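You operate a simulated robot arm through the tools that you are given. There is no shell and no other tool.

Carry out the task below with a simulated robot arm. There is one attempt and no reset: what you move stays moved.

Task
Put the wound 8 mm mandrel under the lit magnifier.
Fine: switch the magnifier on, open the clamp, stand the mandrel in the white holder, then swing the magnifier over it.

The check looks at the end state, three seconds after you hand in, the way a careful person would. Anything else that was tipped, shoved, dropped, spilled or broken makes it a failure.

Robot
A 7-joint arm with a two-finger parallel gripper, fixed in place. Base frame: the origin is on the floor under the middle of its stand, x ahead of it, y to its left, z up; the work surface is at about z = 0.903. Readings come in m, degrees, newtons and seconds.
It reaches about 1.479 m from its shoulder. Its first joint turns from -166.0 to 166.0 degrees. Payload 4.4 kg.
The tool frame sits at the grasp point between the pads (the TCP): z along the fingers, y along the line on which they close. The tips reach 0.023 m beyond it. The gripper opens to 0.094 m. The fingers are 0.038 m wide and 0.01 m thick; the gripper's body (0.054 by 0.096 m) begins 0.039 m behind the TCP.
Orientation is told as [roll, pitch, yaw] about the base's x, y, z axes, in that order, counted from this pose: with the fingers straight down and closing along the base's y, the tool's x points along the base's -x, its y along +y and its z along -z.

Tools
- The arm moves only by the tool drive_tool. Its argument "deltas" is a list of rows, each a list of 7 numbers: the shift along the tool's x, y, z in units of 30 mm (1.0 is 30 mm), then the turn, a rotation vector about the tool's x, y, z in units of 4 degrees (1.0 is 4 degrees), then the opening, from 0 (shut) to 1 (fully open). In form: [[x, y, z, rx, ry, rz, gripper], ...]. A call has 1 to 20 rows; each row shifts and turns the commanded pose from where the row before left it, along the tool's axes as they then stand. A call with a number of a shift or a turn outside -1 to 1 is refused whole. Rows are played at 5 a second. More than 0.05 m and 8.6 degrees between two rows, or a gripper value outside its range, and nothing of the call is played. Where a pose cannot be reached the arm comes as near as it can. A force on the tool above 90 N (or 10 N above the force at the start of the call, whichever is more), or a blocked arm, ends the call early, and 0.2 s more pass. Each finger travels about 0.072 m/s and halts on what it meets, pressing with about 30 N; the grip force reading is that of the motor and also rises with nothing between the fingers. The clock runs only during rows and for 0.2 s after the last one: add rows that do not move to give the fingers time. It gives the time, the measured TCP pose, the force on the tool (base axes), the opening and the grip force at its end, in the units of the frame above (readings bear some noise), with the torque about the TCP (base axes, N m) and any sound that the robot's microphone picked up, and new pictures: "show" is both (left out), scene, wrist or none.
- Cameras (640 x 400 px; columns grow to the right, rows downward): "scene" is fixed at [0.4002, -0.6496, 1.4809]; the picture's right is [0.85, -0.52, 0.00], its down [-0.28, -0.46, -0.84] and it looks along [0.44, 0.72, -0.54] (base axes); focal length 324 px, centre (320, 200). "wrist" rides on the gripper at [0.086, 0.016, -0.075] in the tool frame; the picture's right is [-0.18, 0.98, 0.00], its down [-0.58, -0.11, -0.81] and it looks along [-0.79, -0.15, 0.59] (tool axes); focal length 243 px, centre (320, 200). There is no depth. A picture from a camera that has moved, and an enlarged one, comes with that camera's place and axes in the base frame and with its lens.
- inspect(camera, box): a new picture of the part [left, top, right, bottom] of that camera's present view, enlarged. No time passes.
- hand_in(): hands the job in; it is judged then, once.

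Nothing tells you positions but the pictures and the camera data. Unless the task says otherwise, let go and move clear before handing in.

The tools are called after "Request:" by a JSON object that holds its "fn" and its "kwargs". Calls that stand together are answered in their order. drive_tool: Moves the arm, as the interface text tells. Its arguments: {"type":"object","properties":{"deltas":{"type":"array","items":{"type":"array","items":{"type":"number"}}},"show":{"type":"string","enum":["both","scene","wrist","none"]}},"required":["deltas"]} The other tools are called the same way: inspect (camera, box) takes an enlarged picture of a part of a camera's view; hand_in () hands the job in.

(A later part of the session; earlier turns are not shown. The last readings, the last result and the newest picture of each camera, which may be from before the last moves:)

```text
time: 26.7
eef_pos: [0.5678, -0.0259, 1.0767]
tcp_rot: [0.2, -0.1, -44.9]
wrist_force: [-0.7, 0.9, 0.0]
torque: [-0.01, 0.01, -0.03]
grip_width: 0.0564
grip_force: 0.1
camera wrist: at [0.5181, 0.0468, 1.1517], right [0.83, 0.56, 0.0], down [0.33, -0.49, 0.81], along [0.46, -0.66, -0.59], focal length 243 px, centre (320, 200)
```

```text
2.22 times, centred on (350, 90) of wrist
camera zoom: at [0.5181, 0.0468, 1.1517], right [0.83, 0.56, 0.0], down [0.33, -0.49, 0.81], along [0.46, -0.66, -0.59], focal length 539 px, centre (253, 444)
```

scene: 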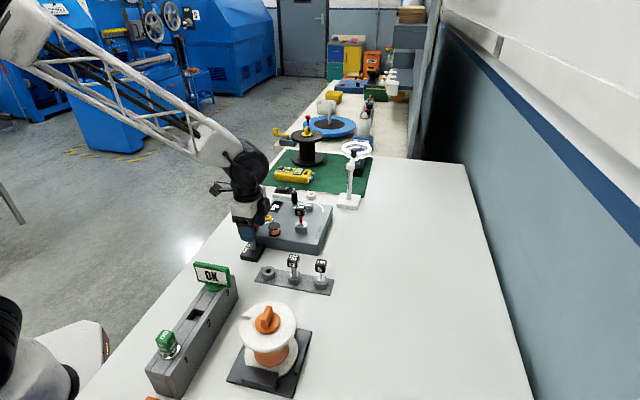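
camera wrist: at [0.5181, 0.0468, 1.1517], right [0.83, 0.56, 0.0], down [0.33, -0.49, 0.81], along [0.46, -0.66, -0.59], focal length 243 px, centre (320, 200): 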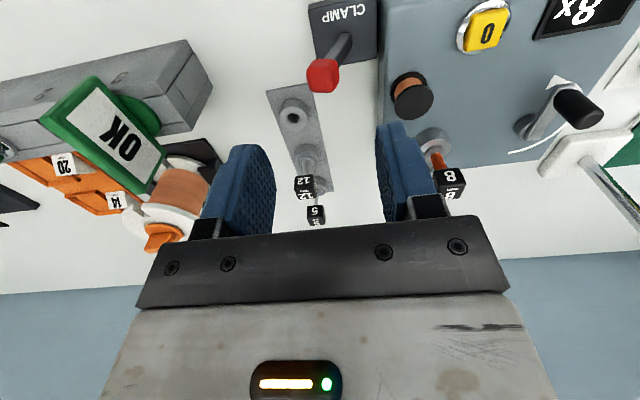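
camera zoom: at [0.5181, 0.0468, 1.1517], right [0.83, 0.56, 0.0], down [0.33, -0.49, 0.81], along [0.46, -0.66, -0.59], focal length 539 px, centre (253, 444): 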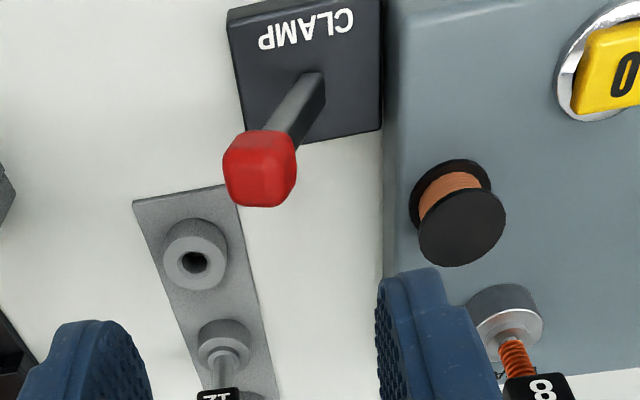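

The clamp lever is now leaning fully to the other side. Next I'll go above the 8 mm mandrel, which I place at about (0.719, -0.031) with its cube head centred near z = 1.00.

Request:
{"fn": "drive_tool", "kwargs": {"deltas": [[0, 0, -0.43, 0, 0, 0, 0.6], [-0.92, 0.86, 0, 0, 0, 0, 0.6], [-0.92, 0.86, 0, 0, 0, 0, 0.6], [-0.92, 0.86, 0, 0, 0, 0, 0.6], [-0.92, 0.86, 0, 0, 0, 0, 0.6], [0, 0, 0, 0, 0, 0, 0.6]], "show": "both"}}

Request:
{"fn": "inspect", "kwargs": {"camera": "wrist", "box": [220, 0, 420, 180]}}

```text
time: 28.1
eef_pos: [0.7212, -0.0329, 1.0872]
tcp_rot: [0.1, -0.2, -45.0]
wrist_force: [0.5, -0.2, 0.0]
torque: [0.02, 0.0, 0.0]
grip_width: 0.0563
grip_force: 0.1
camera wrist: at [0.6722, 0.0413, 1.161], right [0.83, 0.56, 0.0], down [0.33, -0.49, 0.81], along [0.46, -0.66, -0.59], focal length 243 px, centre (320, 200)
```

scene: 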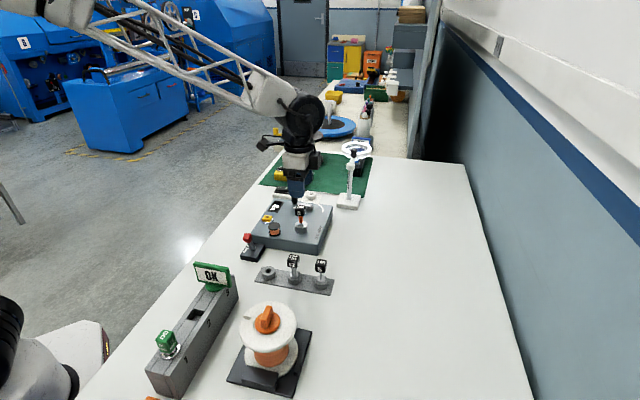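
wrist: 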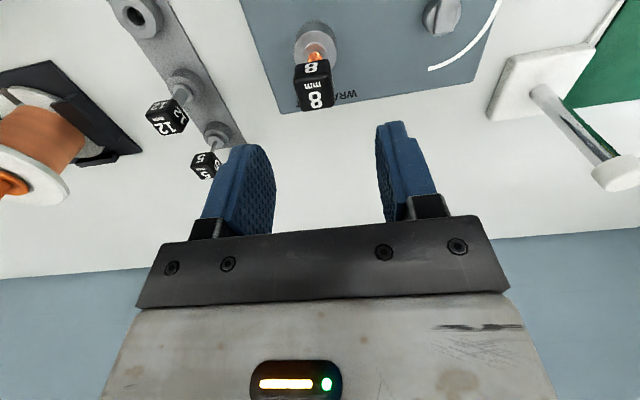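

```text
2.22 times, centred on (320, 90) of wrist
camera zoom: at [0.6722, 0.0413, 1.161], right [0.83, 0.56, 0.0], down [0.33, -0.49, 0.81], along [0.46, -0.66, -0.59], focal length 539 px, centre (320, 444)
```

zoom: 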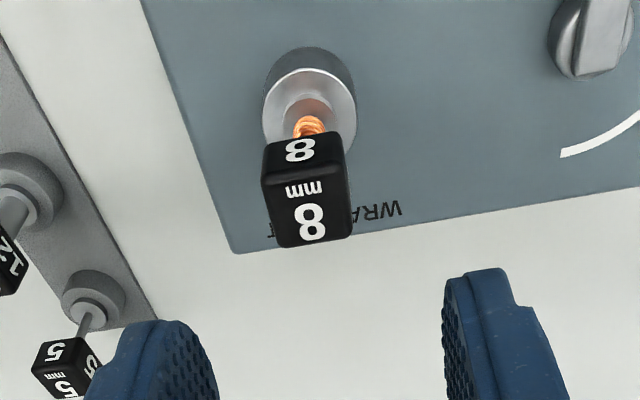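

The cube head is square to the gripper and nearly centred at (0.719, -0.032). I'll lower the open fingers around it.

Request:
{"fn": "drive_tool", "kwargs": {"deltas": [[0.06, -0.03, 0.6, 0, 0, 0, 0.6], [0, 0, 0.6, 0, 0, 0, 0.6], [0, 0, 0.6, 0, 0, 0, 0.6], [0, 0, 0.6, 0, 0, 0, 0.6], [0, 0, 0.45, 0, 0, 0, 0.6]], "show": "wrist"}}

Request:
{"fn": "inspect", "kwargs": {"camera": "scene", "box": [250, 170, 350, 250]}}

Request:
{"fn": "inspect", "kwargs": {"camera": "wrist", "box": [220, 90, 420, 230]}}

```text
time: 29.3
eef_pos: [0.7204, -0.0309, 1.004]
tcp_rot: [0.1, -0.1, -45.0]
wrist_force: [0.2, 0.3, -0.6]
torque: [-0.01, 0.01, 0.01]
grip_width: 0.0566
grip_force: 0.0
camera wrist: at [0.6704, 0.0423, 1.0783], right [0.83, 0.56, 0.0], down [0.33, -0.49, 0.81], along [0.46, -0.66, -0.59], focal length 243 px, centre (320, 200)
```

wrist: 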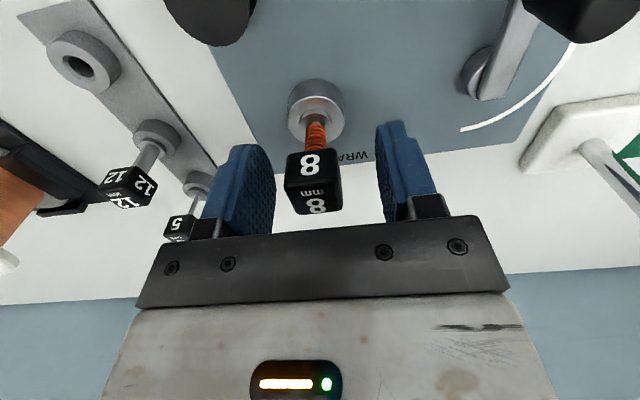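

```text
5.00 times, centred on (300, 210) of scene
camera zoom: at [0.4002, -0.6496, 1.4809], right [0.85, -0.52, 0.0], down [-0.28, -0.46, -0.84], along [0.44, 0.72, -0.54], focal length 1618 px, centre (420, 150)
```

zoom: 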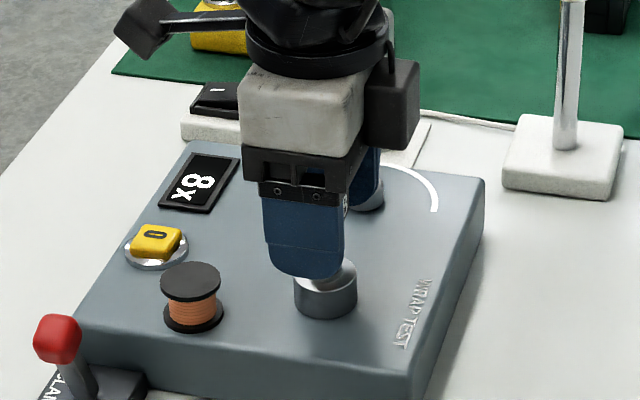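

```text
2.86 times, centred on (320, 160) of wrist
camera zoom: at [0.6704, 0.0423, 1.0783], right [0.83, 0.56, 0.0], down [0.33, -0.49, 0.81], along [0.46, -0.66, -0.59], focal length 693 px, centre (320, 314)
```

zoom: 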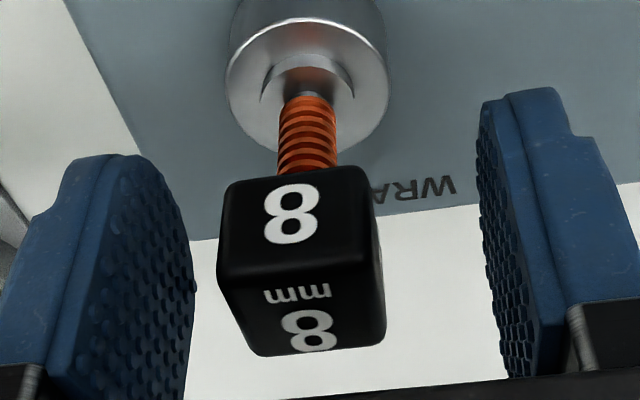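

The cube is about 3 mm toward the left finger; I'll centre on it and close.

Request:
{"fn": "drive_tool", "kwargs": {"deltas": [[0, -0.09, 0, 0, 0, 0, 0.6], [0, 0, 0, 0, 0, 0, 0.4], [0, 0, 0, 0, 0, 0, 0.3]], "show": "wrist"}}

Request:
{"fn": "inspect", "kwargs": {"camera": "wrist", "box": [220, 90, 420, 230]}}

```text
time: 30.1
eef_pos: [0.7165, -0.0342, 1.0039]
tcp_rot: [0.2, -0.1, -44.9]
wrist_force: [0.3, -0.1, 0.1]
torque: [0.0, 0.0, 0.0]
grip_width: 0.0281
grip_force: 0.0
camera wrist: at [0.6677, 0.0407, 1.0781], right [0.83, 0.56, 0.0], down [0.33, -0.49, 0.81], along [0.46, -0.66, -0.59], focal length 243 px, centre (320, 200)
```

wrist: 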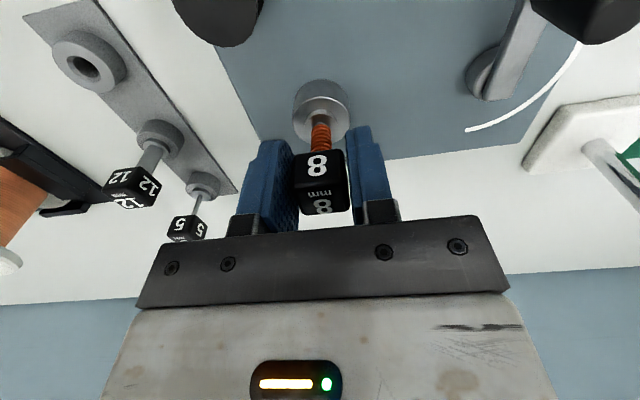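

```text
2.86 times, centred on (320, 160) of wrist
camera zoom: at [0.6677, 0.0407, 1.0781], right [0.83, 0.56, 0.0], down [0.33, -0.49, 0.81], along [0.46, -0.66, -0.59], focal length 693 px, centre (320, 314)
```

zoom: 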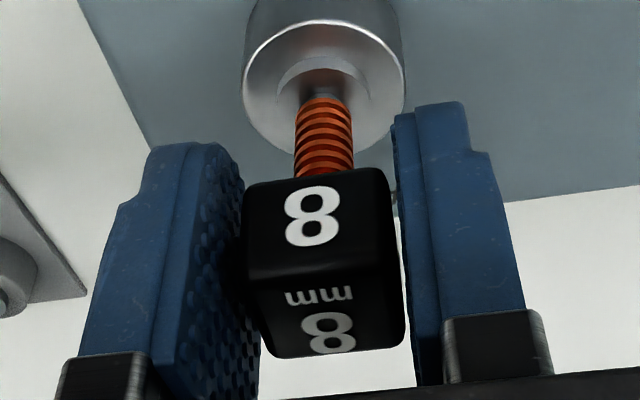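

The cube is centred between the pads. Now closing fully on it.

Request:
{"fn": "drive_tool", "kwargs": {"deltas": [[0, 0, 0, 0, 0, 0, 0.24], [0, 0, 0, 0, 0, 0, 0.1], [0, 0, 0, 0, 0, 0, 0.0], [0, 0, 0, 0, 0, 0, 0.0]], "show": "wrist"}}

```text
time: 31.1
eef_pos: [0.718, -0.032, 1.003]
tcp_rot: [0.2, -0.1, -45.0]
wrist_force: [-0.1, 0.3, -0.4]
torque: [-0.03, -0.01, -0.01]
grip_width: 0.0231
grip_force: 29.5
camera wrist: at [0.6677, 0.0407, 1.0781], right [0.83, 0.56, 0.0], down [0.33, -0.49, 0.81], along [0.46, -0.66, -0.59], focal length 243 px, centre (320, 200)
```

wrist: 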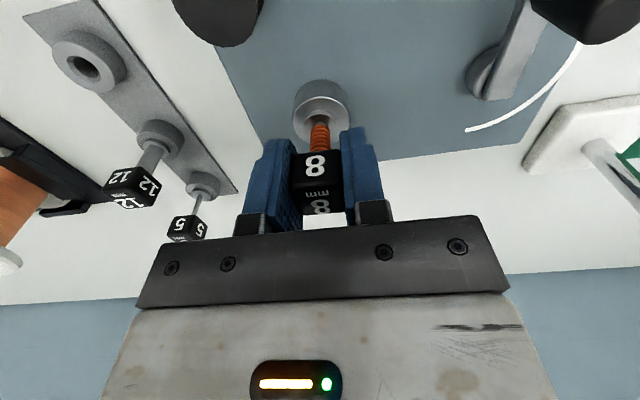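

Gripped at 23 mm with almost no side load. I'll lift slowly straight up and watch the force to be sure the chuck lets go.

Request:
{"fn": "drive_tool", "kwargs": {"deltas": [[0, 0, -0.1, 0, 0, 0, 0], [0, 0, -0.1, 0, 0, 0, 0], [0, 0, -0.15, 0, 0, 0, 0], [0, 0, -0.15, 0, 0, 0, 0]], "show": "wrist"}}

Request:
{"fn": "inspect", "kwargs": {"camera": "wrist", "box": [220, 60, 420, 200]}}

```text
time: 32.1
eef_pos: [0.7161, -0.031, 1.0193]
tcp_rot: [0.3, 0.0, -45.1]
wrist_force: [-0.5, 0.2, -0.9]
torque: [0.02, -0.02, 0.0]
grip_width: 0.0233
grip_force: 30.3
camera wrist: at [0.6663, 0.0419, 1.0934], right [0.83, 0.56, 0.0], down [0.33, -0.49, 0.81], along [0.46, -0.66, -0.59], focal length 243 px, centre (320, 200)
```

wrist: 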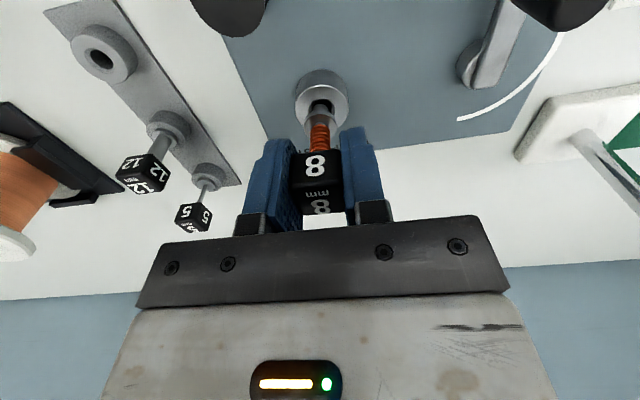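

```text
2.86 times, centred on (320, 130) of wrist
camera zoom: at [0.6663, 0.0419, 1.0934], right [0.83, 0.56, 0.0], down [0.33, -0.49, 0.81], along [0.46, -0.66, -0.59], focal length 693 px, centre (320, 400)
```

zoom: 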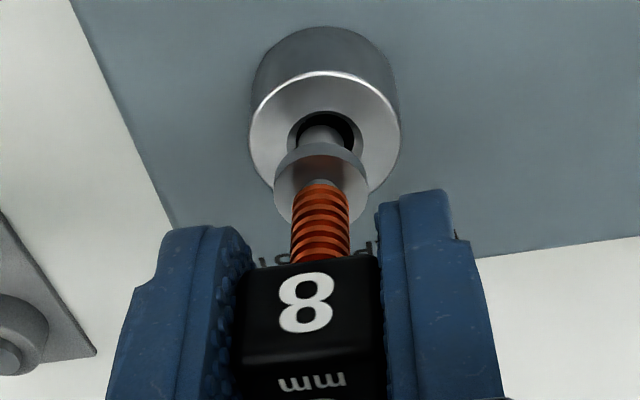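

The mandrel slides out freely; it has a collar and a peg below. I'll lift it clear and carry it at height over the white holder.

Request:
{"fn": "drive_tool", "kwargs": {"deltas": [[0, 0, -0.5, 0, 0, 0, 0], [0, 0, -0.8, 0, 0, 0, 0], [0, 0, -0.8, 0, 0, 0, 0], [0, 0, -0.6, 0, 0, 0, 0], [0.122, 0.6, 0, 0, 0, 0, 0], [0.122, 0.85, 0, 0, 0, 0, 0], [0.122, 0.9, 0, 0, 0, 0, 0], [0.122, 0.9, 0, 0, 0, 0, 0], [0.122, 0.9, 0, 0, 0, 0, 0], [0.122, 0.9, 0, 0, 0, 0, 0], [0.122, 0.9, 0, 0, 0, 0, 0], [0.122, 0.84, 0, 0, 0, 0, 0], [0, 0.6, 0, 0, 0, 0, 0], [0, 0, 0, 0, 0, 0, 0]], "show": "both"}}

Request:
{"fn": "inspect", "kwargs": {"camera": "wrist", "box": [220, 20, 420, 180]}}

Request:
{"fn": "inspect", "kwargs": {"camera": "scene", "box": [270, 130, 370, 210]}}

```text
time: 35.1
eef_pos: [0.8522, 0.1445, 1.1031]
tcp_rot: [0.2, -0.1, -45.0]
wrist_force: [-0.2, 0.0, -0.1]
torque: [-0.01, 0.03, -0.02]
grip_width: 0.0233
grip_force: 30.4
camera wrist: at [0.8016, 0.219, 1.1773], right [0.83, 0.56, 0.0], down [0.33, -0.49, 0.81], along [0.46, -0.66, -0.59], focal length 243 px, centre (320, 200)
```

scene: 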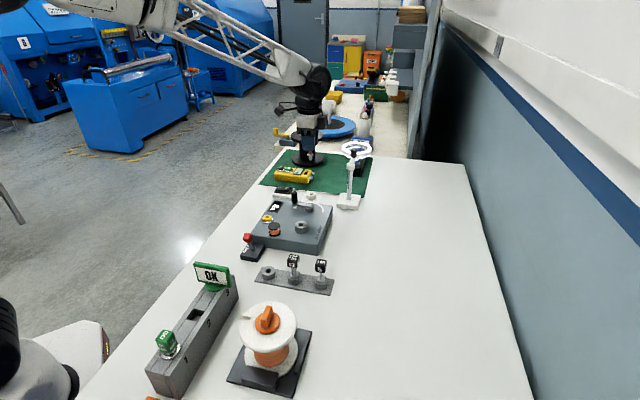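
wrist: 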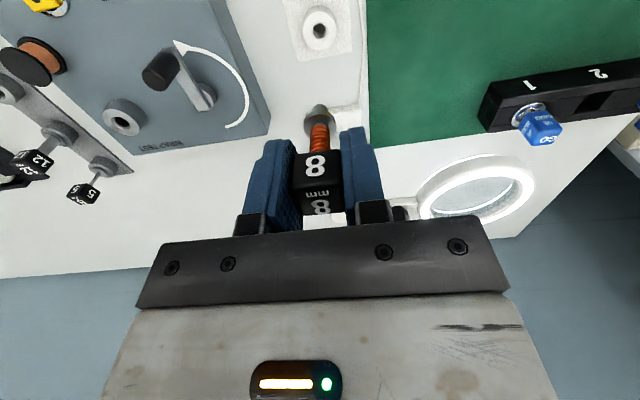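

```text
2.50 times, centred on (320, 100) of wrist
camera zoom: at [0.8016, 0.219, 1.1773], right [0.83, 0.56, 0.0], down [0.33, -0.49, 0.81], along [0.46, -0.66, -0.59], focal length 606 px, centre (320, 450)
```

zoom: 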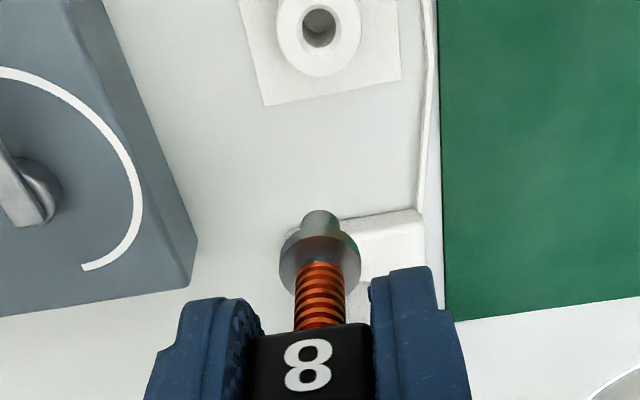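

```text
5.00 times, centred on (320, 170) of scene
camera zoom: at [0.4002, -0.6496, 1.4809], right [0.85, -0.52, 0.0], down [-0.28, -0.46, -0.84], along [0.44, 0.72, -0.54], focal length 1618 px, centre (320, 350)
```

zoom: 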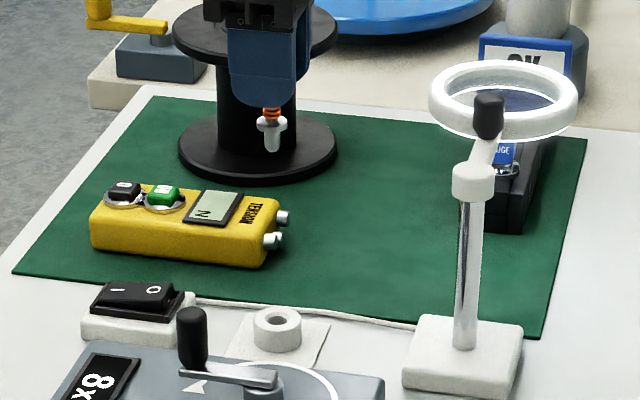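

The mandrel hangs from the gripper right above the holder. I'll zoom in to check that it hangs plumb and to compare peg and hole sizes.

Request:
{"fn": "inspect", "kwargs": {"camera": "scene", "box": [295, 145, 325, 165]}}

Request:
{"fn": "inspect", "kwargs": {"camera": "wrist", "box": [280, 0, 360, 60]}}

Request:
{"fn": "inspect", "kwargs": {"camera": "wrist", "box": [280, 95, 360, 155]}}

```text
16.00 times, centred on (310, 155) of scene
camera zoom: at [0.4002, -0.6496, 1.4809], right [0.85, -0.52, 0.0], down [-0.28, -0.46, -0.84], along [0.44, 0.72, -0.54], focal length 5178 px, centre (480, 920)
```

zoom: 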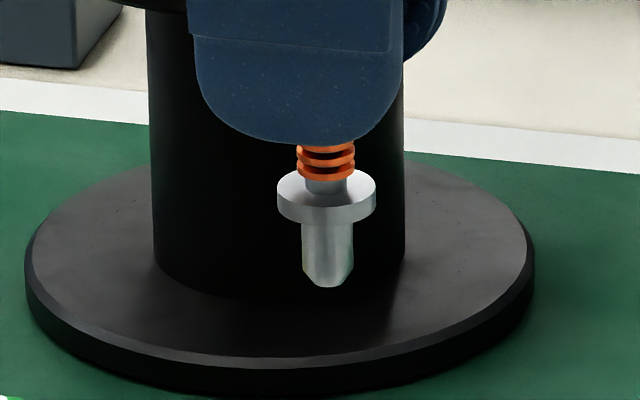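

```text
6.67 times, centred on (320, 30) of wrist
camera zoom: at [0.8016, 0.219, 1.1773], right [0.83, 0.56, 0.0], down [0.33, -0.49, 0.81], along [0.46, -0.66, -0.59], focal length 1618 px, centre (320, 1333)
```

zoom: 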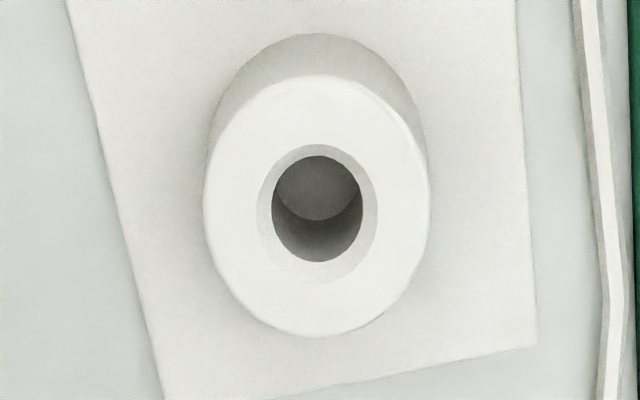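

```text
6.67 times, centred on (320, 125) of wrist
camera zoom: at [0.8016, 0.219, 1.1773], right [0.83, 0.56, 0.0], down [0.33, -0.49, 0.81], along [0.46, -0.66, -0.59], focal length 1618 px, centre (320, 700)
```

zoom: 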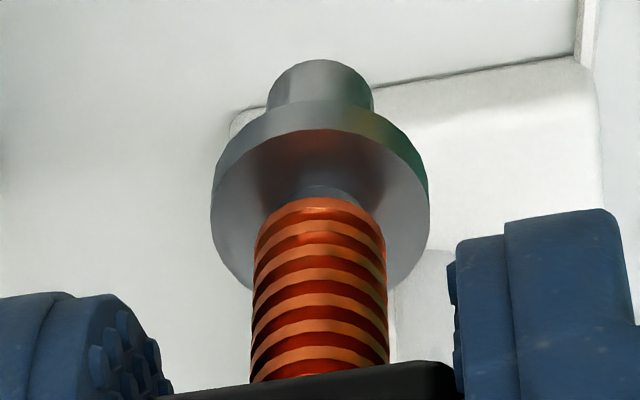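

The peg (about 10 mm) hangs plumb and the hole (about 12.7 mm with a chamfer) is directly below within ~2-3 mm. I'll shift slightly and descend to just above the hole.

Request:
{"fn": "drive_tool", "kwargs": {"deltas": [[-0.07, -0.02, 0.5, 0, 0, 0, 0], [0, 0, 0.8, 0, 0, 0, 0], [0, 0, 0.8, 0, 0, 0, 0], [0, 0, 0.7, 0, 0, 0, 0], [0, 0, 0.5, 0, 0, 0, 0], [0, 0, 0.2, 0, 0, 0, 0], [0, 0, 0, 0, 0, 0, 0]], "show": "wrist"}}

Request:
{"fn": "inspect", "kwargs": {"camera": "wrist", "box": [280, 75, 360, 135]}}

Request:
{"fn": "inspect", "kwargs": {"camera": "scene", "box": [295, 175, 331, 199]}}

```text
time: 36.7
eef_pos: [0.852, 0.1455, 0.9959]
tcp_rot: [0.2, -0.1, -45.0]
wrist_force: [-0.8, 0.7, -0.4]
torque: [0.01, 0.04, -0.03]
grip_width: 0.0232
grip_force: 30.3
camera wrist: at [0.8025, 0.2183, 1.0706], right [0.83, 0.56, 0.0], down [0.33, -0.49, 0.81], along [0.46, -0.66, -0.59], focal length 243 px, centre (320, 200)
```

wrist: 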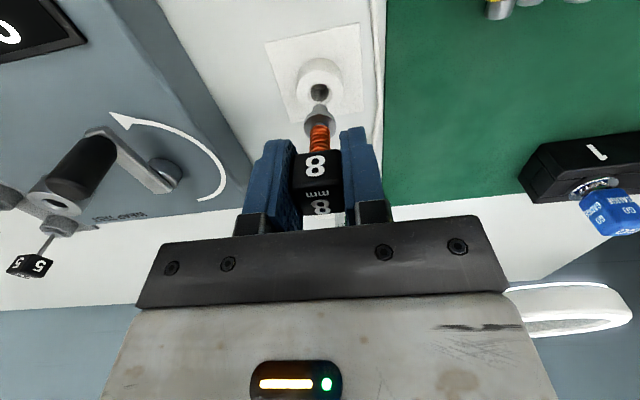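

```text
6.67 times, centred on (320, 105) of wrist
camera zoom: at [0.8025, 0.2183, 1.0706], right [0.83, 0.56, 0.0], down [0.33, -0.49, 0.81], along [0.46, -0.66, -0.59], focal length 1618 px, centre (320, 833)
```

zoom: 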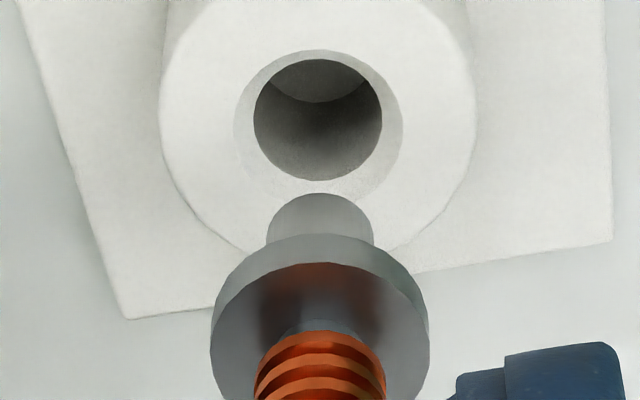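

```text
16.00 times, centred on (313, 187) of scene
camera zoom: at [0.4002, -0.6496, 1.4809], right [0.85, -0.52, 0.0], down [-0.28, -0.46, -0.84], along [0.44, 0.72, -0.54], focal length 5178 px, centre (432, 408)
```

zoom: 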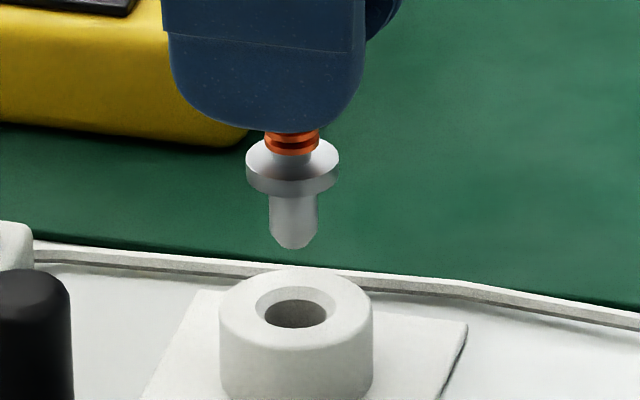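

Both cameras show the peg centred over the hole within half a millimetre. I'll lower straight down in small steps, watching the force.

Request:
{"fn": "drive_tool", "kwargs": {"deltas": [[0, 0, 0.15, 0, 0, 0, 0], [0, 0, 0.15, 0, 0, 0, 0], [0, 0, 0.15, 0, 0, 0, 0], [0, 0, 0.1, 0, 0, 0, 0], [0, 0, 0.1, 0, 0, 0, 0]], "show": "wrist"}}

Request:
{"fn": "inspect", "kwargs": {"camera": "scene", "box": [295, 180, 331, 204]}}

Request:
{"fn": "inspect", "kwargs": {"camera": "wrist", "box": [280, 75, 360, 135]}}

```text
time: 37.9
eef_pos: [0.8532, 0.1445, 0.9783]
tcp_rot: [0.2, -0.1, -45.0]
wrist_force: [-0.1, 0.2, -1.0]
torque: [0.0, -0.02, 0.01]
grip_width: 0.0234
grip_force: 30.1
camera wrist: at [0.8033, 0.218, 1.0506], right [0.83, 0.56, 0.0], down [0.33, -0.49, 0.81], along [0.46, -0.66, -0.59], focal length 243 px, centre (320, 200)
```

wrist: 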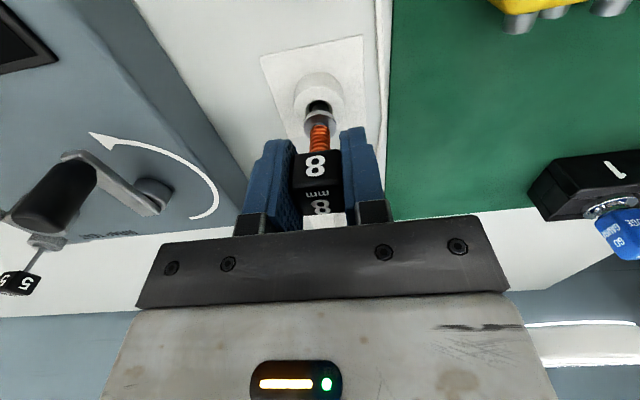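

```text
16.00 times, centred on (313, 192) of scene
camera zoom: at [0.4002, -0.6496, 1.4809], right [0.85, -0.52, 0.0], down [-0.28, -0.46, -0.84], along [0.44, 0.72, -0.54], focal length 5178 px, centre (432, 328)
```

zoom: 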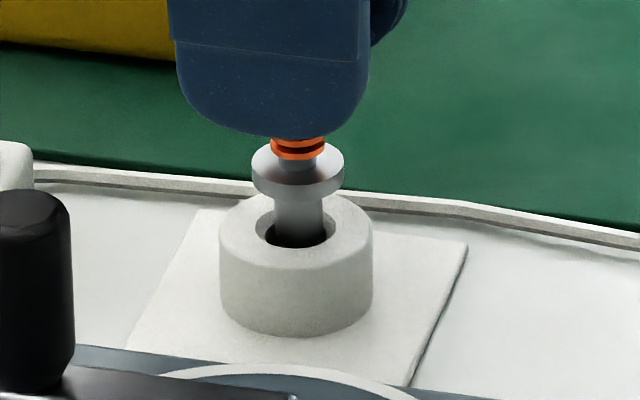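

```text
6.67 times, centred on (320, 105) of wrist
camera zoom: at [0.8033, 0.218, 1.0506], right [0.83, 0.56, 0.0], down [0.33, -0.49, 0.81], along [0.46, -0.66, -0.59], focal length 1618 px, centre (320, 833)
```

zoom: 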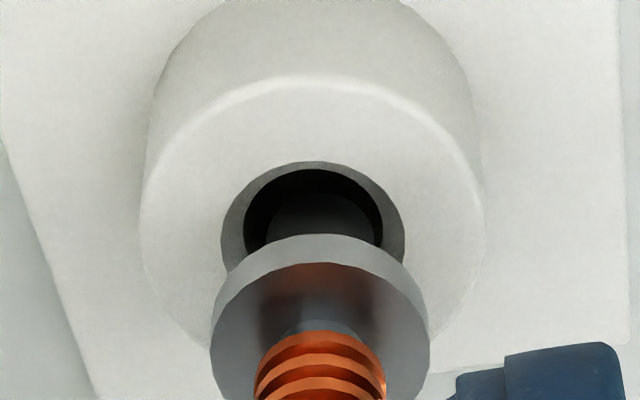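

The peg tip is entering the hole without contact force. I'll nudge half a millimetre and continue down.

Request:
{"fn": "drive_tool", "kwargs": {"deltas": [[0.016, -0.016, 0.08, 0, 0, 0, 0], [0, 0, 0.08, 0, 0, 0, 0], [0, 0, 0.08, 0, 0, 0, 0], [0, 0, 0.06, 0, 0, 0, 0]], "show": "none"}}

Request:
{"fn": "inspect", "kwargs": {"camera": "scene", "box": [295, 180, 331, 204]}}

Request:
{"fn": "inspect", "kwargs": {"camera": "wrist", "box": [280, 75, 360, 135]}}

```text
time: 38.9
eef_pos: [0.8503, 0.1436, 0.9672]
tcp_rot: [0.2, -0.1, -45.0]
wrist_force: [0.5, 0.6, 0.3]
torque: [-0.02, -0.01, -0.01]
grip_width: 0.0232
grip_force: 29.4
```

```text
16.00 times, centred on (313, 192) of scene
camera zoom: at [0.4002, -0.6496, 1.4809], right [0.85, -0.52, 0.0], down [-0.28, -0.46, -0.84], along [0.44, 0.72, -0.54], focal length 5178 px, centre (432, 328)
```

zoom: 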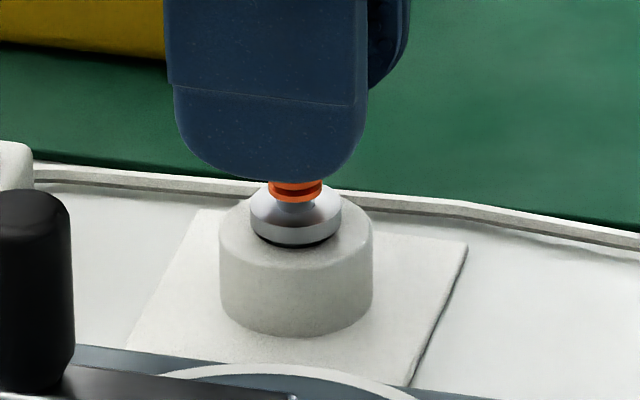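

```text
6.67 times, centred on (320, 105) of wrist
camera zoom: at [0.8019, 0.2167, 1.0416], right [0.83, 0.56, 0.0], down [0.33, -0.49, 0.81], along [0.46, -0.66, -0.59], focal length 1618 px, centre (320, 833)
```

zoom: 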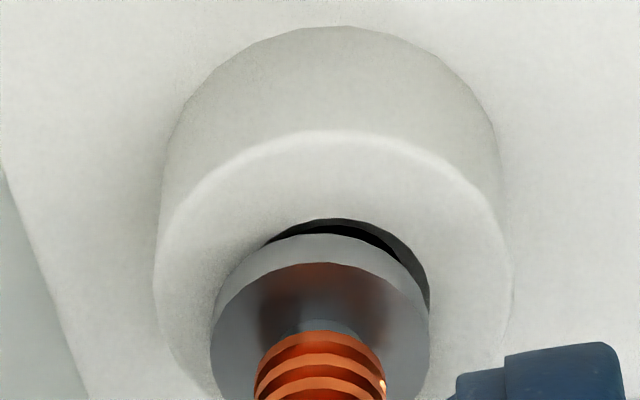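

The collar is about 2 mm above the holder. I'll re-centre by 1 mm and seat it gently.

Request:
{"fn": "drive_tool", "kwargs": {"deltas": [[0.01, 0.04, 0, 0, 0, 0, 0], [0, 0, 0.05, 0, 0, 0, 0], [0, 0, 0.04, 0, 0, 0, 0]], "show": "none"}}

Request:
{"fn": "inspect", "kwargs": {"camera": "scene", "box": [295, 180, 331, 204]}}

Request:
{"fn": "inspect", "kwargs": {"camera": "wrist", "box": [280, 75, 360, 135]}}

```text
time: 39.7
eef_pos: [0.8529, 0.1441, 0.9654]
tcp_rot: [0.1, -0.1, -45.0]
wrist_force: [-0.6, 1.6, 4.4]
torque: [0.09, 0.01, -0.02]
grip_width: 0.0231
grip_force: 30.2
```

```text
16.00 times, centred on (313, 192) of scene
camera zoom: at [0.4002, -0.6496, 1.4809], right [0.85, -0.52, 0.0], down [-0.28, -0.46, -0.84], along [0.44, 0.72, -0.54], focal length 5178 px, centre (432, 328)
```

zoom: 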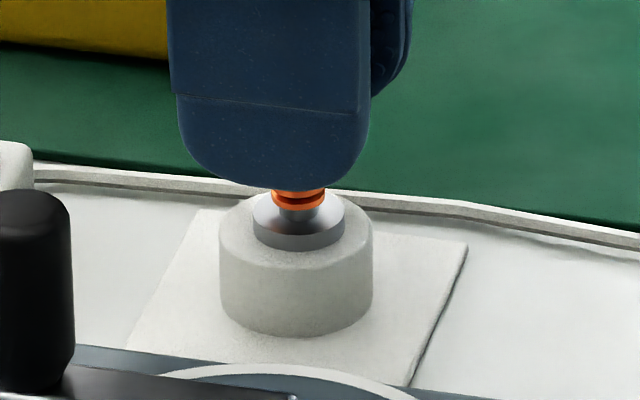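

```text
6.67 times, centred on (320, 105) of wrist
camera zoom: at [0.8029, 0.2174, 1.039], right [0.83, 0.56, 0.0], down [0.33, -0.49, 0.81], along [0.46, -0.66, -0.59], focal length 1618 px, centre (320, 833)
```

zoom: 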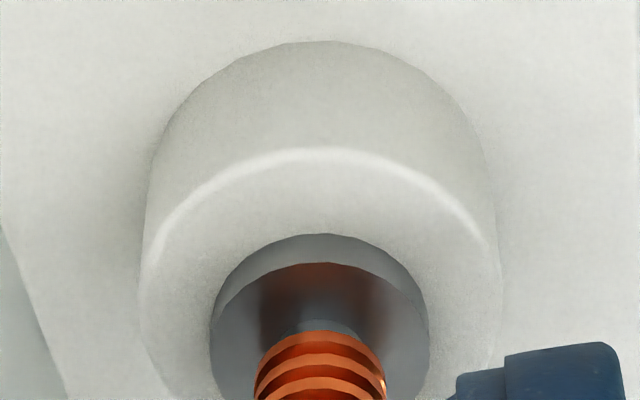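

The collar is flush on the holder with a 4 N seating force. I'll open the fingers and rise straight up.

Request:
{"fn": "drive_tool", "kwargs": {"deltas": [[0, 0, 0, 0, 0, 0, 0.3], [0, 0, 0, 0, 0, 0, 0.6], [0, 0, 0, 0, 0, 0, 0.6], [0, 0, 0, 0, 0, 0, 0.6]], "show": "wrist"}}

Request:
{"fn": "inspect", "kwargs": {"camera": "wrist", "box": [240, 75, 400, 215]}}

```text
time: 40.7
eef_pos: [0.8526, 0.1453, 0.9641]
tcp_rot: [0.2, -0.1, -45.1]
wrist_force: [0.1, -0.4, -0.4]
torque: [-0.01, -0.01, -0.01]
grip_width: 0.0565
grip_force: 0.1
camera wrist: at [0.8028, 0.2173, 1.0386], right [0.83, 0.56, 0.0], down [0.33, -0.49, 0.81], along [0.46, -0.66, -0.59], focal length 243 px, centre (320, 200)
```

wrist: 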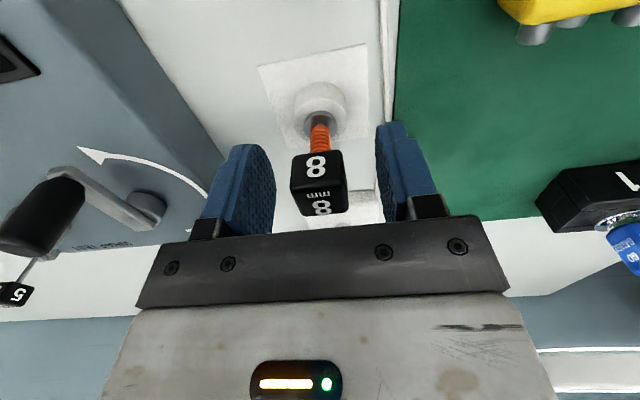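

```text
2.86 times, centred on (320, 145) of wrist
camera zoom: at [0.8028, 0.2173, 1.0386], right [0.83, 0.56, 0.0], down [0.33, -0.49, 0.81], along [0.46, -0.66, -0.59], focal length 693 px, centre (320, 357)
```

zoom: 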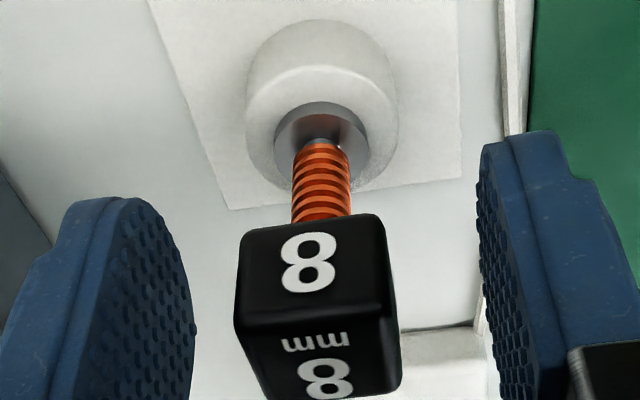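

The mandrel stands free and upright in the holder. I'll rise straight up, then turn the gripper to yaw -90° for swinging the magnifier.

Request:
{"fn": "drive_tool", "kwargs": {"deltas": [[0, 0, -0.5, 0, 0, 0, 0.6], [0, 0, -0.9, 0, 0, 0, 0.6], [0, 0, -0.9, 0, 0, 0, 0.6], [0, 0, -0.9, 0, 0, 0, 0.6], [0, 0, -0.9, 0, 0, 0, 0.6], [0, 0, -0.9, 0, 0, 0, 0.6], [0, 0, -0.7, 0, 0, 0, 0.6], [0, 0, 0, 0, 0, 0.9375, 0.5], [0, 0, 0, 0, 0, 0.9375, 0.4], [0, 0, 0, 0, 0, 0.9375, 0.33], [0, 0, 0, 0, 0, 0.9375, 0.33], [0, 0, 0, 0, 0, 0.9375, 0.33], [0, 0, 0, 0, 0, 0.9375, 0.33], [0, 0, 0, 0, 0, 0.9375, 0.33], [0, 0, 0, 0, 0, 0.9375, 0.33], [0, 0, 0, 0, 0, 0.9375, 0.33], [0, 0, 0, 0, 0, 0.9375, 0.33], [0, 0, 0, 0, 0, 0.9375, 0.33], [0, 0, 0, 0, 0, 0.9375, 0.33]], "show": "both"}}

Request:
{"fn": "inspect", "kwargs": {"camera": "scene", "box": [270, 130, 370, 210]}}

```text
time: 44.7
eef_pos: [0.8535, 0.1446, 1.1356]
tcp_rot: [0.1, 0.2, -90.1]
wrist_force: [-0.4, -0.4, 0.1]
torque: [0.0, -0.01, -0.01]
grip_width: 0.0311
grip_force: 0.0
camera wrist: at [0.8688, 0.2317, 1.2103], right [0.98, -0.19, 0.0], down [-0.11, -0.58, 0.81], along [-0.15, -0.79, -0.59], focal length 243 px, centre (320, 200)
```

scene: 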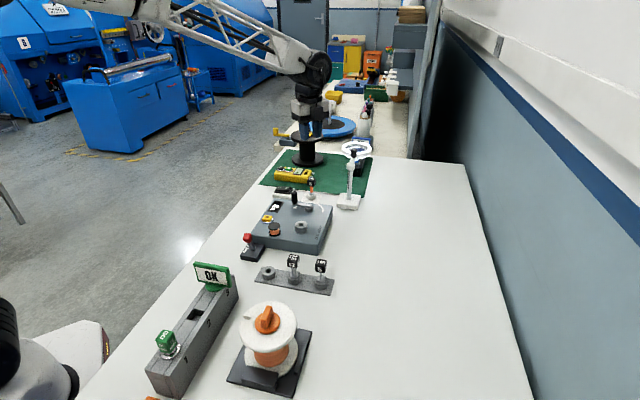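
wrist: 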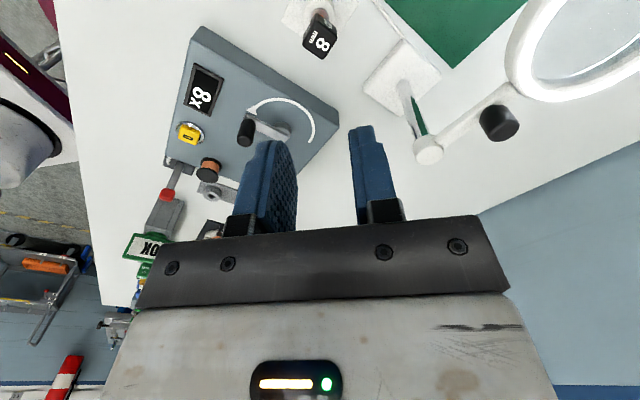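

```text
5.00 times, centred on (320, 170) of scene
camera zoom: at [0.4002, -0.6496, 1.4809], right [0.85, -0.52, 0.0], down [-0.28, -0.46, -0.84], along [0.44, 0.72, -0.54], focal length 1618 px, centre (320, 350)
```

zoom: 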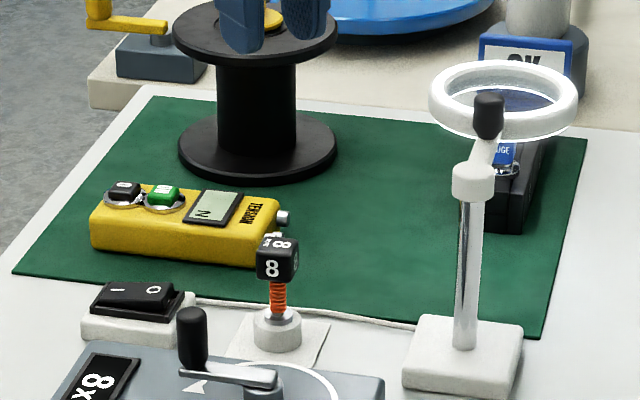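

The mandrel stands upright in the holder. Now I'll move above the magnifier's black knob at about (0.982, 0.096).

Request:
{"fn": "drive_tool", "kwargs": {"deltas": [[-0.4, 0.86, 0, 0, 0, 0, 0.33], [-0.4, 0.86, 0, 0, 0, 0, 0.33], [-0.4, 0.86, 0, 0, 0, 0, 0.33], [-0.4, 0.86, 0, 0, 0, 0, 0.33], [-0.4, 0.86, 0, 0, 0, 0, 0.33], [0, 0, 0, 0, 0, 0, 0.33]], "show": "both"}}

Request:
{"fn": "inspect", "kwargs": {"camera": "wrist", "box": [220, 20, 420, 180]}}

Request:
{"fn": "inspect", "kwargs": {"camera": "scene", "box": [310, 120, 400, 190]}}

```text
time: 46.1
eef_pos: [0.984, 0.0824, 1.1346]
tcp_rot: [0.1, 0.1, -90.0]
wrist_force: [0.2, -0.2, 0.5]
torque: [0.02, -0.01, -0.03]
grip_width: 0.031
grip_force: 0.1
camera wrist: at [0.9997, 0.1689, 1.2094], right [0.98, -0.18, 0.0], down [-0.11, -0.58, 0.81], along [-0.15, -0.79, -0.59], focal length 243 px, centre (320, 200)
```

scene: 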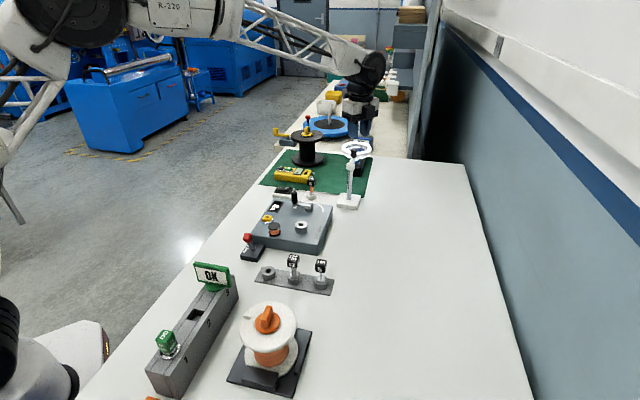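
wrist: 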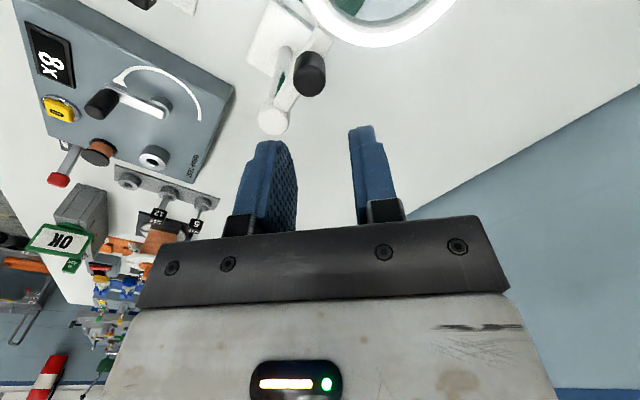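

```text
2.50 times, centred on (320, 100) of wrist
camera zoom: at [0.9997, 0.1689, 1.2094], right [0.98, -0.18, 0.0], down [-0.11, -0.58, 0.81], along [-0.15, -0.79, -0.59], focal length 606 px, centre (320, 450)
```

zoom: 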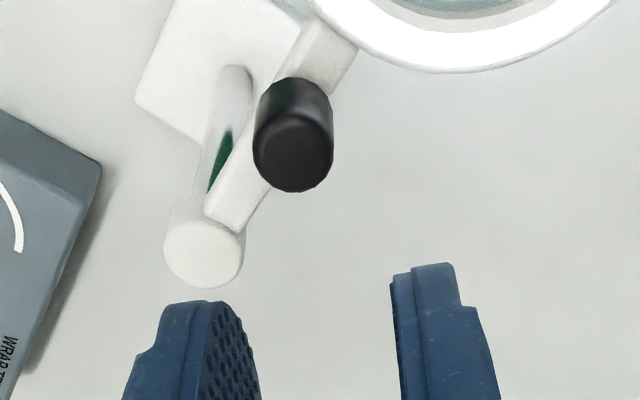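

```text
5.71 times, centred on (355, 155) of scene
camera zoom: at [0.4002, -0.6496, 1.4809], right [0.85, -0.52, 0.0], down [-0.28, -0.46, -0.84], along [0.44, 0.72, -0.54], focal length 1849 px, centre (120, 457)
```

zoom: 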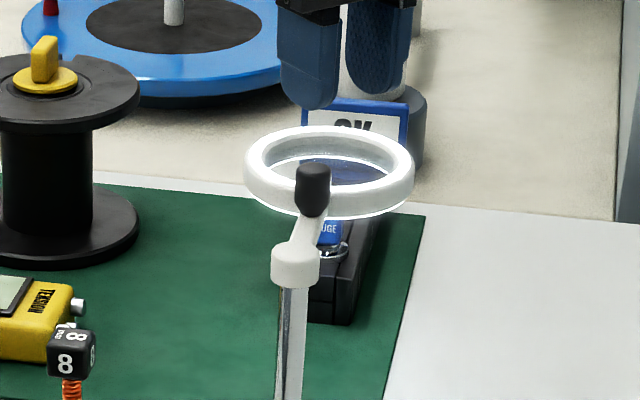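

The knob axis is at about (0.980, 0.094) with its top at z ≈ 1.064. I'll centre over it and lower to about knob-top height to verify the straddle.

Request:
{"fn": "drive_tool", "kwargs": {"deltas": [[-0.03, -0.167, 0, 0, 0, 0, 0.33], [0, 0, 0.6, 0, 0, 0, 0.33], [0, 0, 0.6, 0, 0, 0, 0.33], [0, 0, 0.35, 0, 0, 0, 0.33], [0, 0, 0, 0, 0, 0, 0.33]], "show": "both"}}

Request:
{"fn": "inspect", "kwargs": {"camera": "wrist", "box": [220, 60, 420, 220]}}

Request:
{"fn": "inspect", "kwargs": {"camera": "scene", "box": [325, 125, 385, 170]}}

```text
time: 47.3
eef_pos: [0.9754, 0.0828, 1.0906]
tcp_rot: [0.1, 0.0, -90.1]
wrist_force: [0.2, -1.0, 0.1]
torque: [0.0, -0.01, -0.01]
grip_width: 0.0312
grip_force: 0.0
camera wrist: at [0.993, 0.1708, 1.1645], right [0.98, -0.18, 0.0], down [-0.11, -0.58, 0.81], along [-0.15, -0.79, -0.59], focal length 243 px, centre (320, 200)
```

scene: 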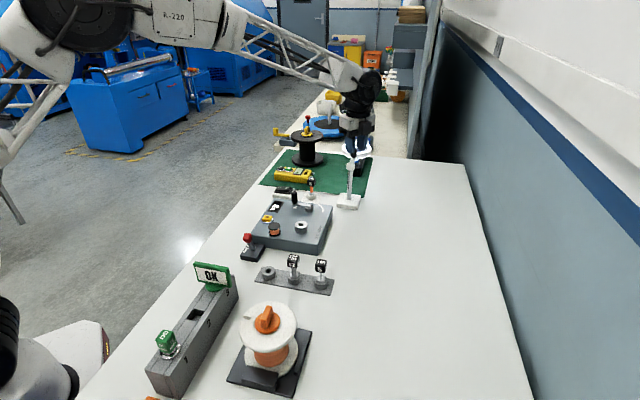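
wrist: 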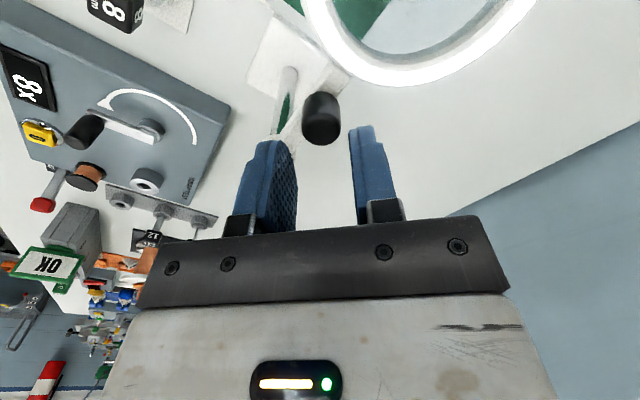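

```text
2.50 times, centred on (320, 140) of wrist
camera zoom: at [0.993, 0.1708, 1.1645], right [0.98, -0.18, 0.0], down [-0.11, -0.58, 0.81], along [-0.15, -0.79, -0.59], focal length 606 px, centre (320, 350)
```

zoom: 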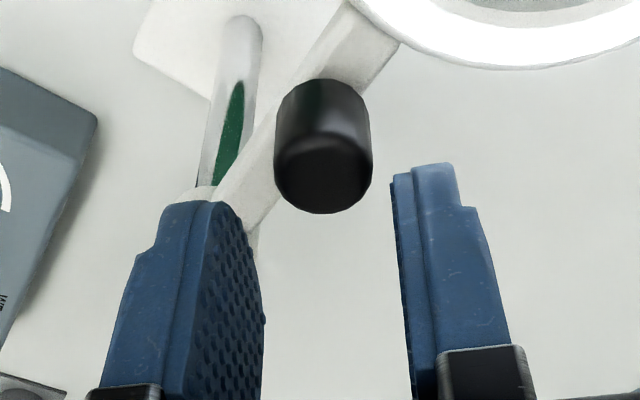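

```text
8.89 times, centred on (355, 148) of scene
camera zoom: at [0.4002, -0.6496, 1.4809], right [0.85, -0.52, 0.0], down [-0.28, -0.46, -0.84], along [0.44, 0.72, -0.54], focal length 2877 px, centre (9, 667)
```

zoom: 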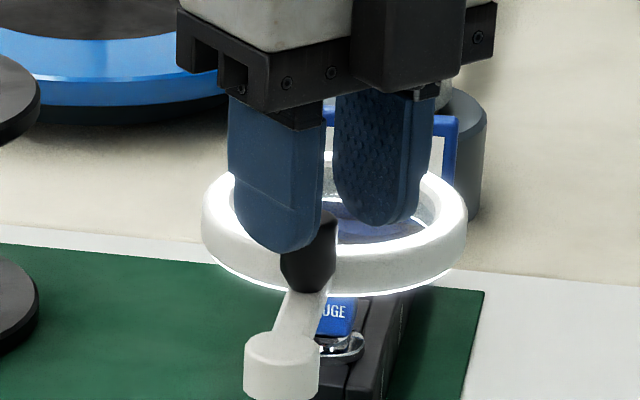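

The knob lies between the pads, about 2.5 mm off centre. I'll centre and lower the last 2 cm so the pads embrace the knob above the arm bar.

Request:
{"fn": "drive_tool", "kwargs": {"deltas": [[0, 0.08, 0.2, 0, 0, 0, 0.33], [0, 0, 0.2, 0, 0, 0, 0.33], [0, 0, 0.2, 0, 0, 0, 0.33], [0, 0, 0.08, 0, 0, 0, 0.33]], "show": "wrist"}}

Request:
{"fn": "inspect", "kwargs": {"camera": "wrist", "box": [220, 60, 420, 220]}}

Request:
{"fn": "inspect", "kwargs": {"camera": "scene", "box": [325, 125, 385, 170]}}

```text
time: 48.3
eef_pos: [0.9796, 0.0852, 1.0702]
tcp_rot: [0.1, 0.1, -90.1]
wrist_force: [0.0, -0.9, -0.1]
torque: [-0.01, -0.01, 0.01]
grip_width: 0.031
grip_force: 0.0
camera wrist: at [0.9954, 0.1717, 1.1442], right [0.98, -0.18, 0.0], down [-0.11, -0.58, 0.81], along [-0.15, -0.79, -0.59], focal length 243 px, centre (320, 200)
```

wrist: 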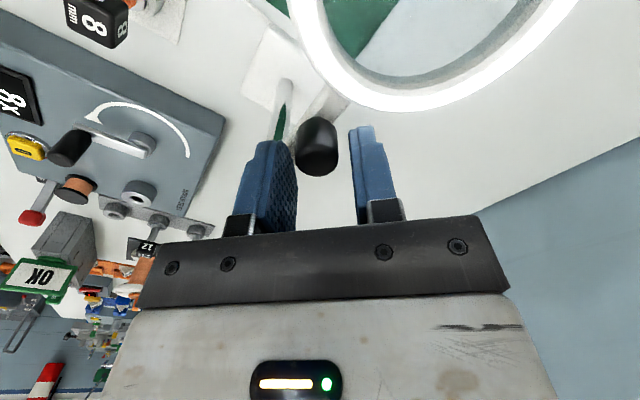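

```text
2.50 times, centred on (320, 140) of wrist
camera zoom: at [0.9954, 0.1717, 1.1442], right [0.98, -0.18, 0.0], down [-0.11, -0.58, 0.81], along [-0.15, -0.79, -0.59], focal length 606 px, centre (320, 350)
```

zoom: 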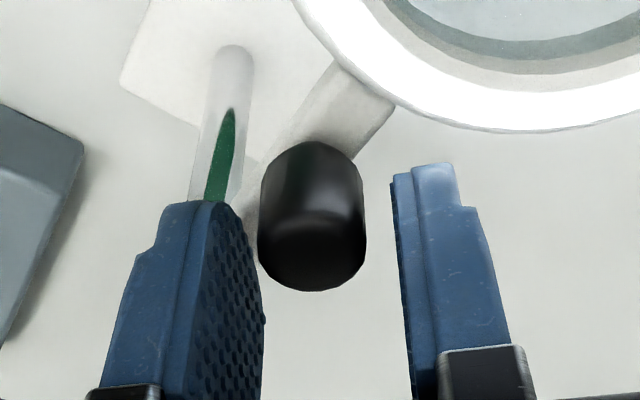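

```text
8.89 times, centred on (355, 148) of scene
camera zoom: at [0.4002, -0.6496, 1.4809], right [0.85, -0.52, 0.0], down [-0.28, -0.46, -0.84], along [0.44, 0.72, -0.54], focal length 2877 px, centre (9, 667)
```

zoom: 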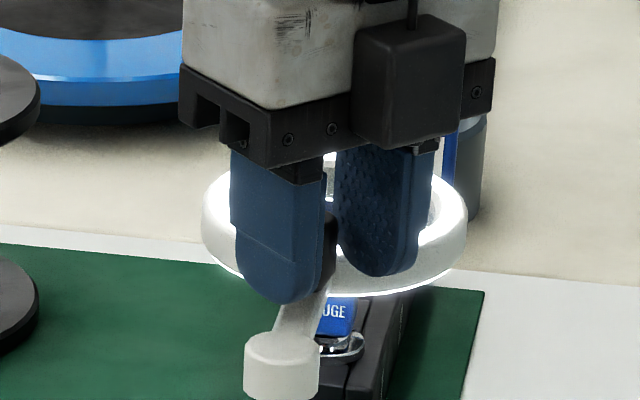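

The pads cage the knob. I'll now swing it counter-clockwise along the arc around the post, pushing with the far pad, first about 30°.

Request:
{"fn": "drive_tool", "kwargs": {"deltas": [[0, -0.183, 0, 0, 0, 0, 0.33], [0.13, -0.185, 0, 0, 0, 0, 0.33], [0.14, -0.185, 0, 0, 0, 0, 0.33], [0.083, -0.213, 0, 0, 0, 0, 0.33], [0.083, -0.213, 0, 0, 0, 0, 0.33]], "show": "wrist"}}

Request:
{"fn": "inspect", "kwargs": {"camera": "scene", "box": [300, 125, 390, 195]}}

```text
time: 49.5
eef_pos: [0.9506, 0.0969, 1.0695]
tcp_rot: [0.2, 0.2, -90.0]
wrist_force: [0.4, 0.6, 0.2]
torque: [0.01, -0.02, -0.01]
grip_width: 0.0314
grip_force: 1.1
camera wrist: at [0.9676, 0.1839, 1.1439], right [0.98, -0.18, 0.0], down [-0.11, -0.58, 0.81], along [-0.15, -0.79, -0.59], focal length 243 px, centre (320, 200)
```

wrist: 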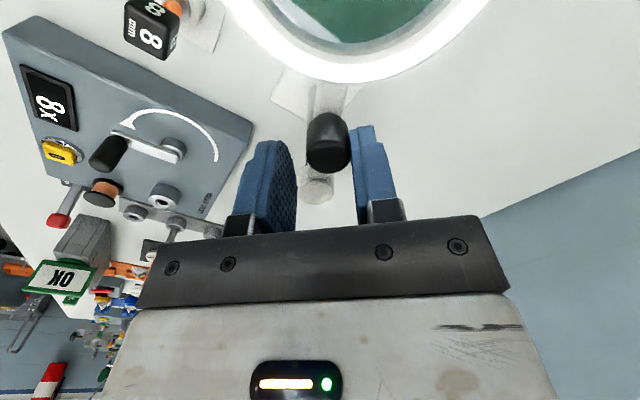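

```text
5.71 times, centred on (345, 160) of scene
camera zoom: at [0.4002, -0.6496, 1.4809], right [0.85, -0.52, 0.0], down [-0.28, -0.46, -0.84], along [0.44, 0.72, -0.54], focal length 1849 px, centre (177, 429)
```

zoom: 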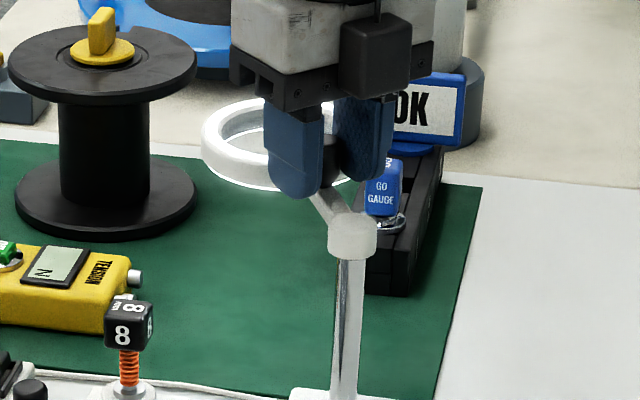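

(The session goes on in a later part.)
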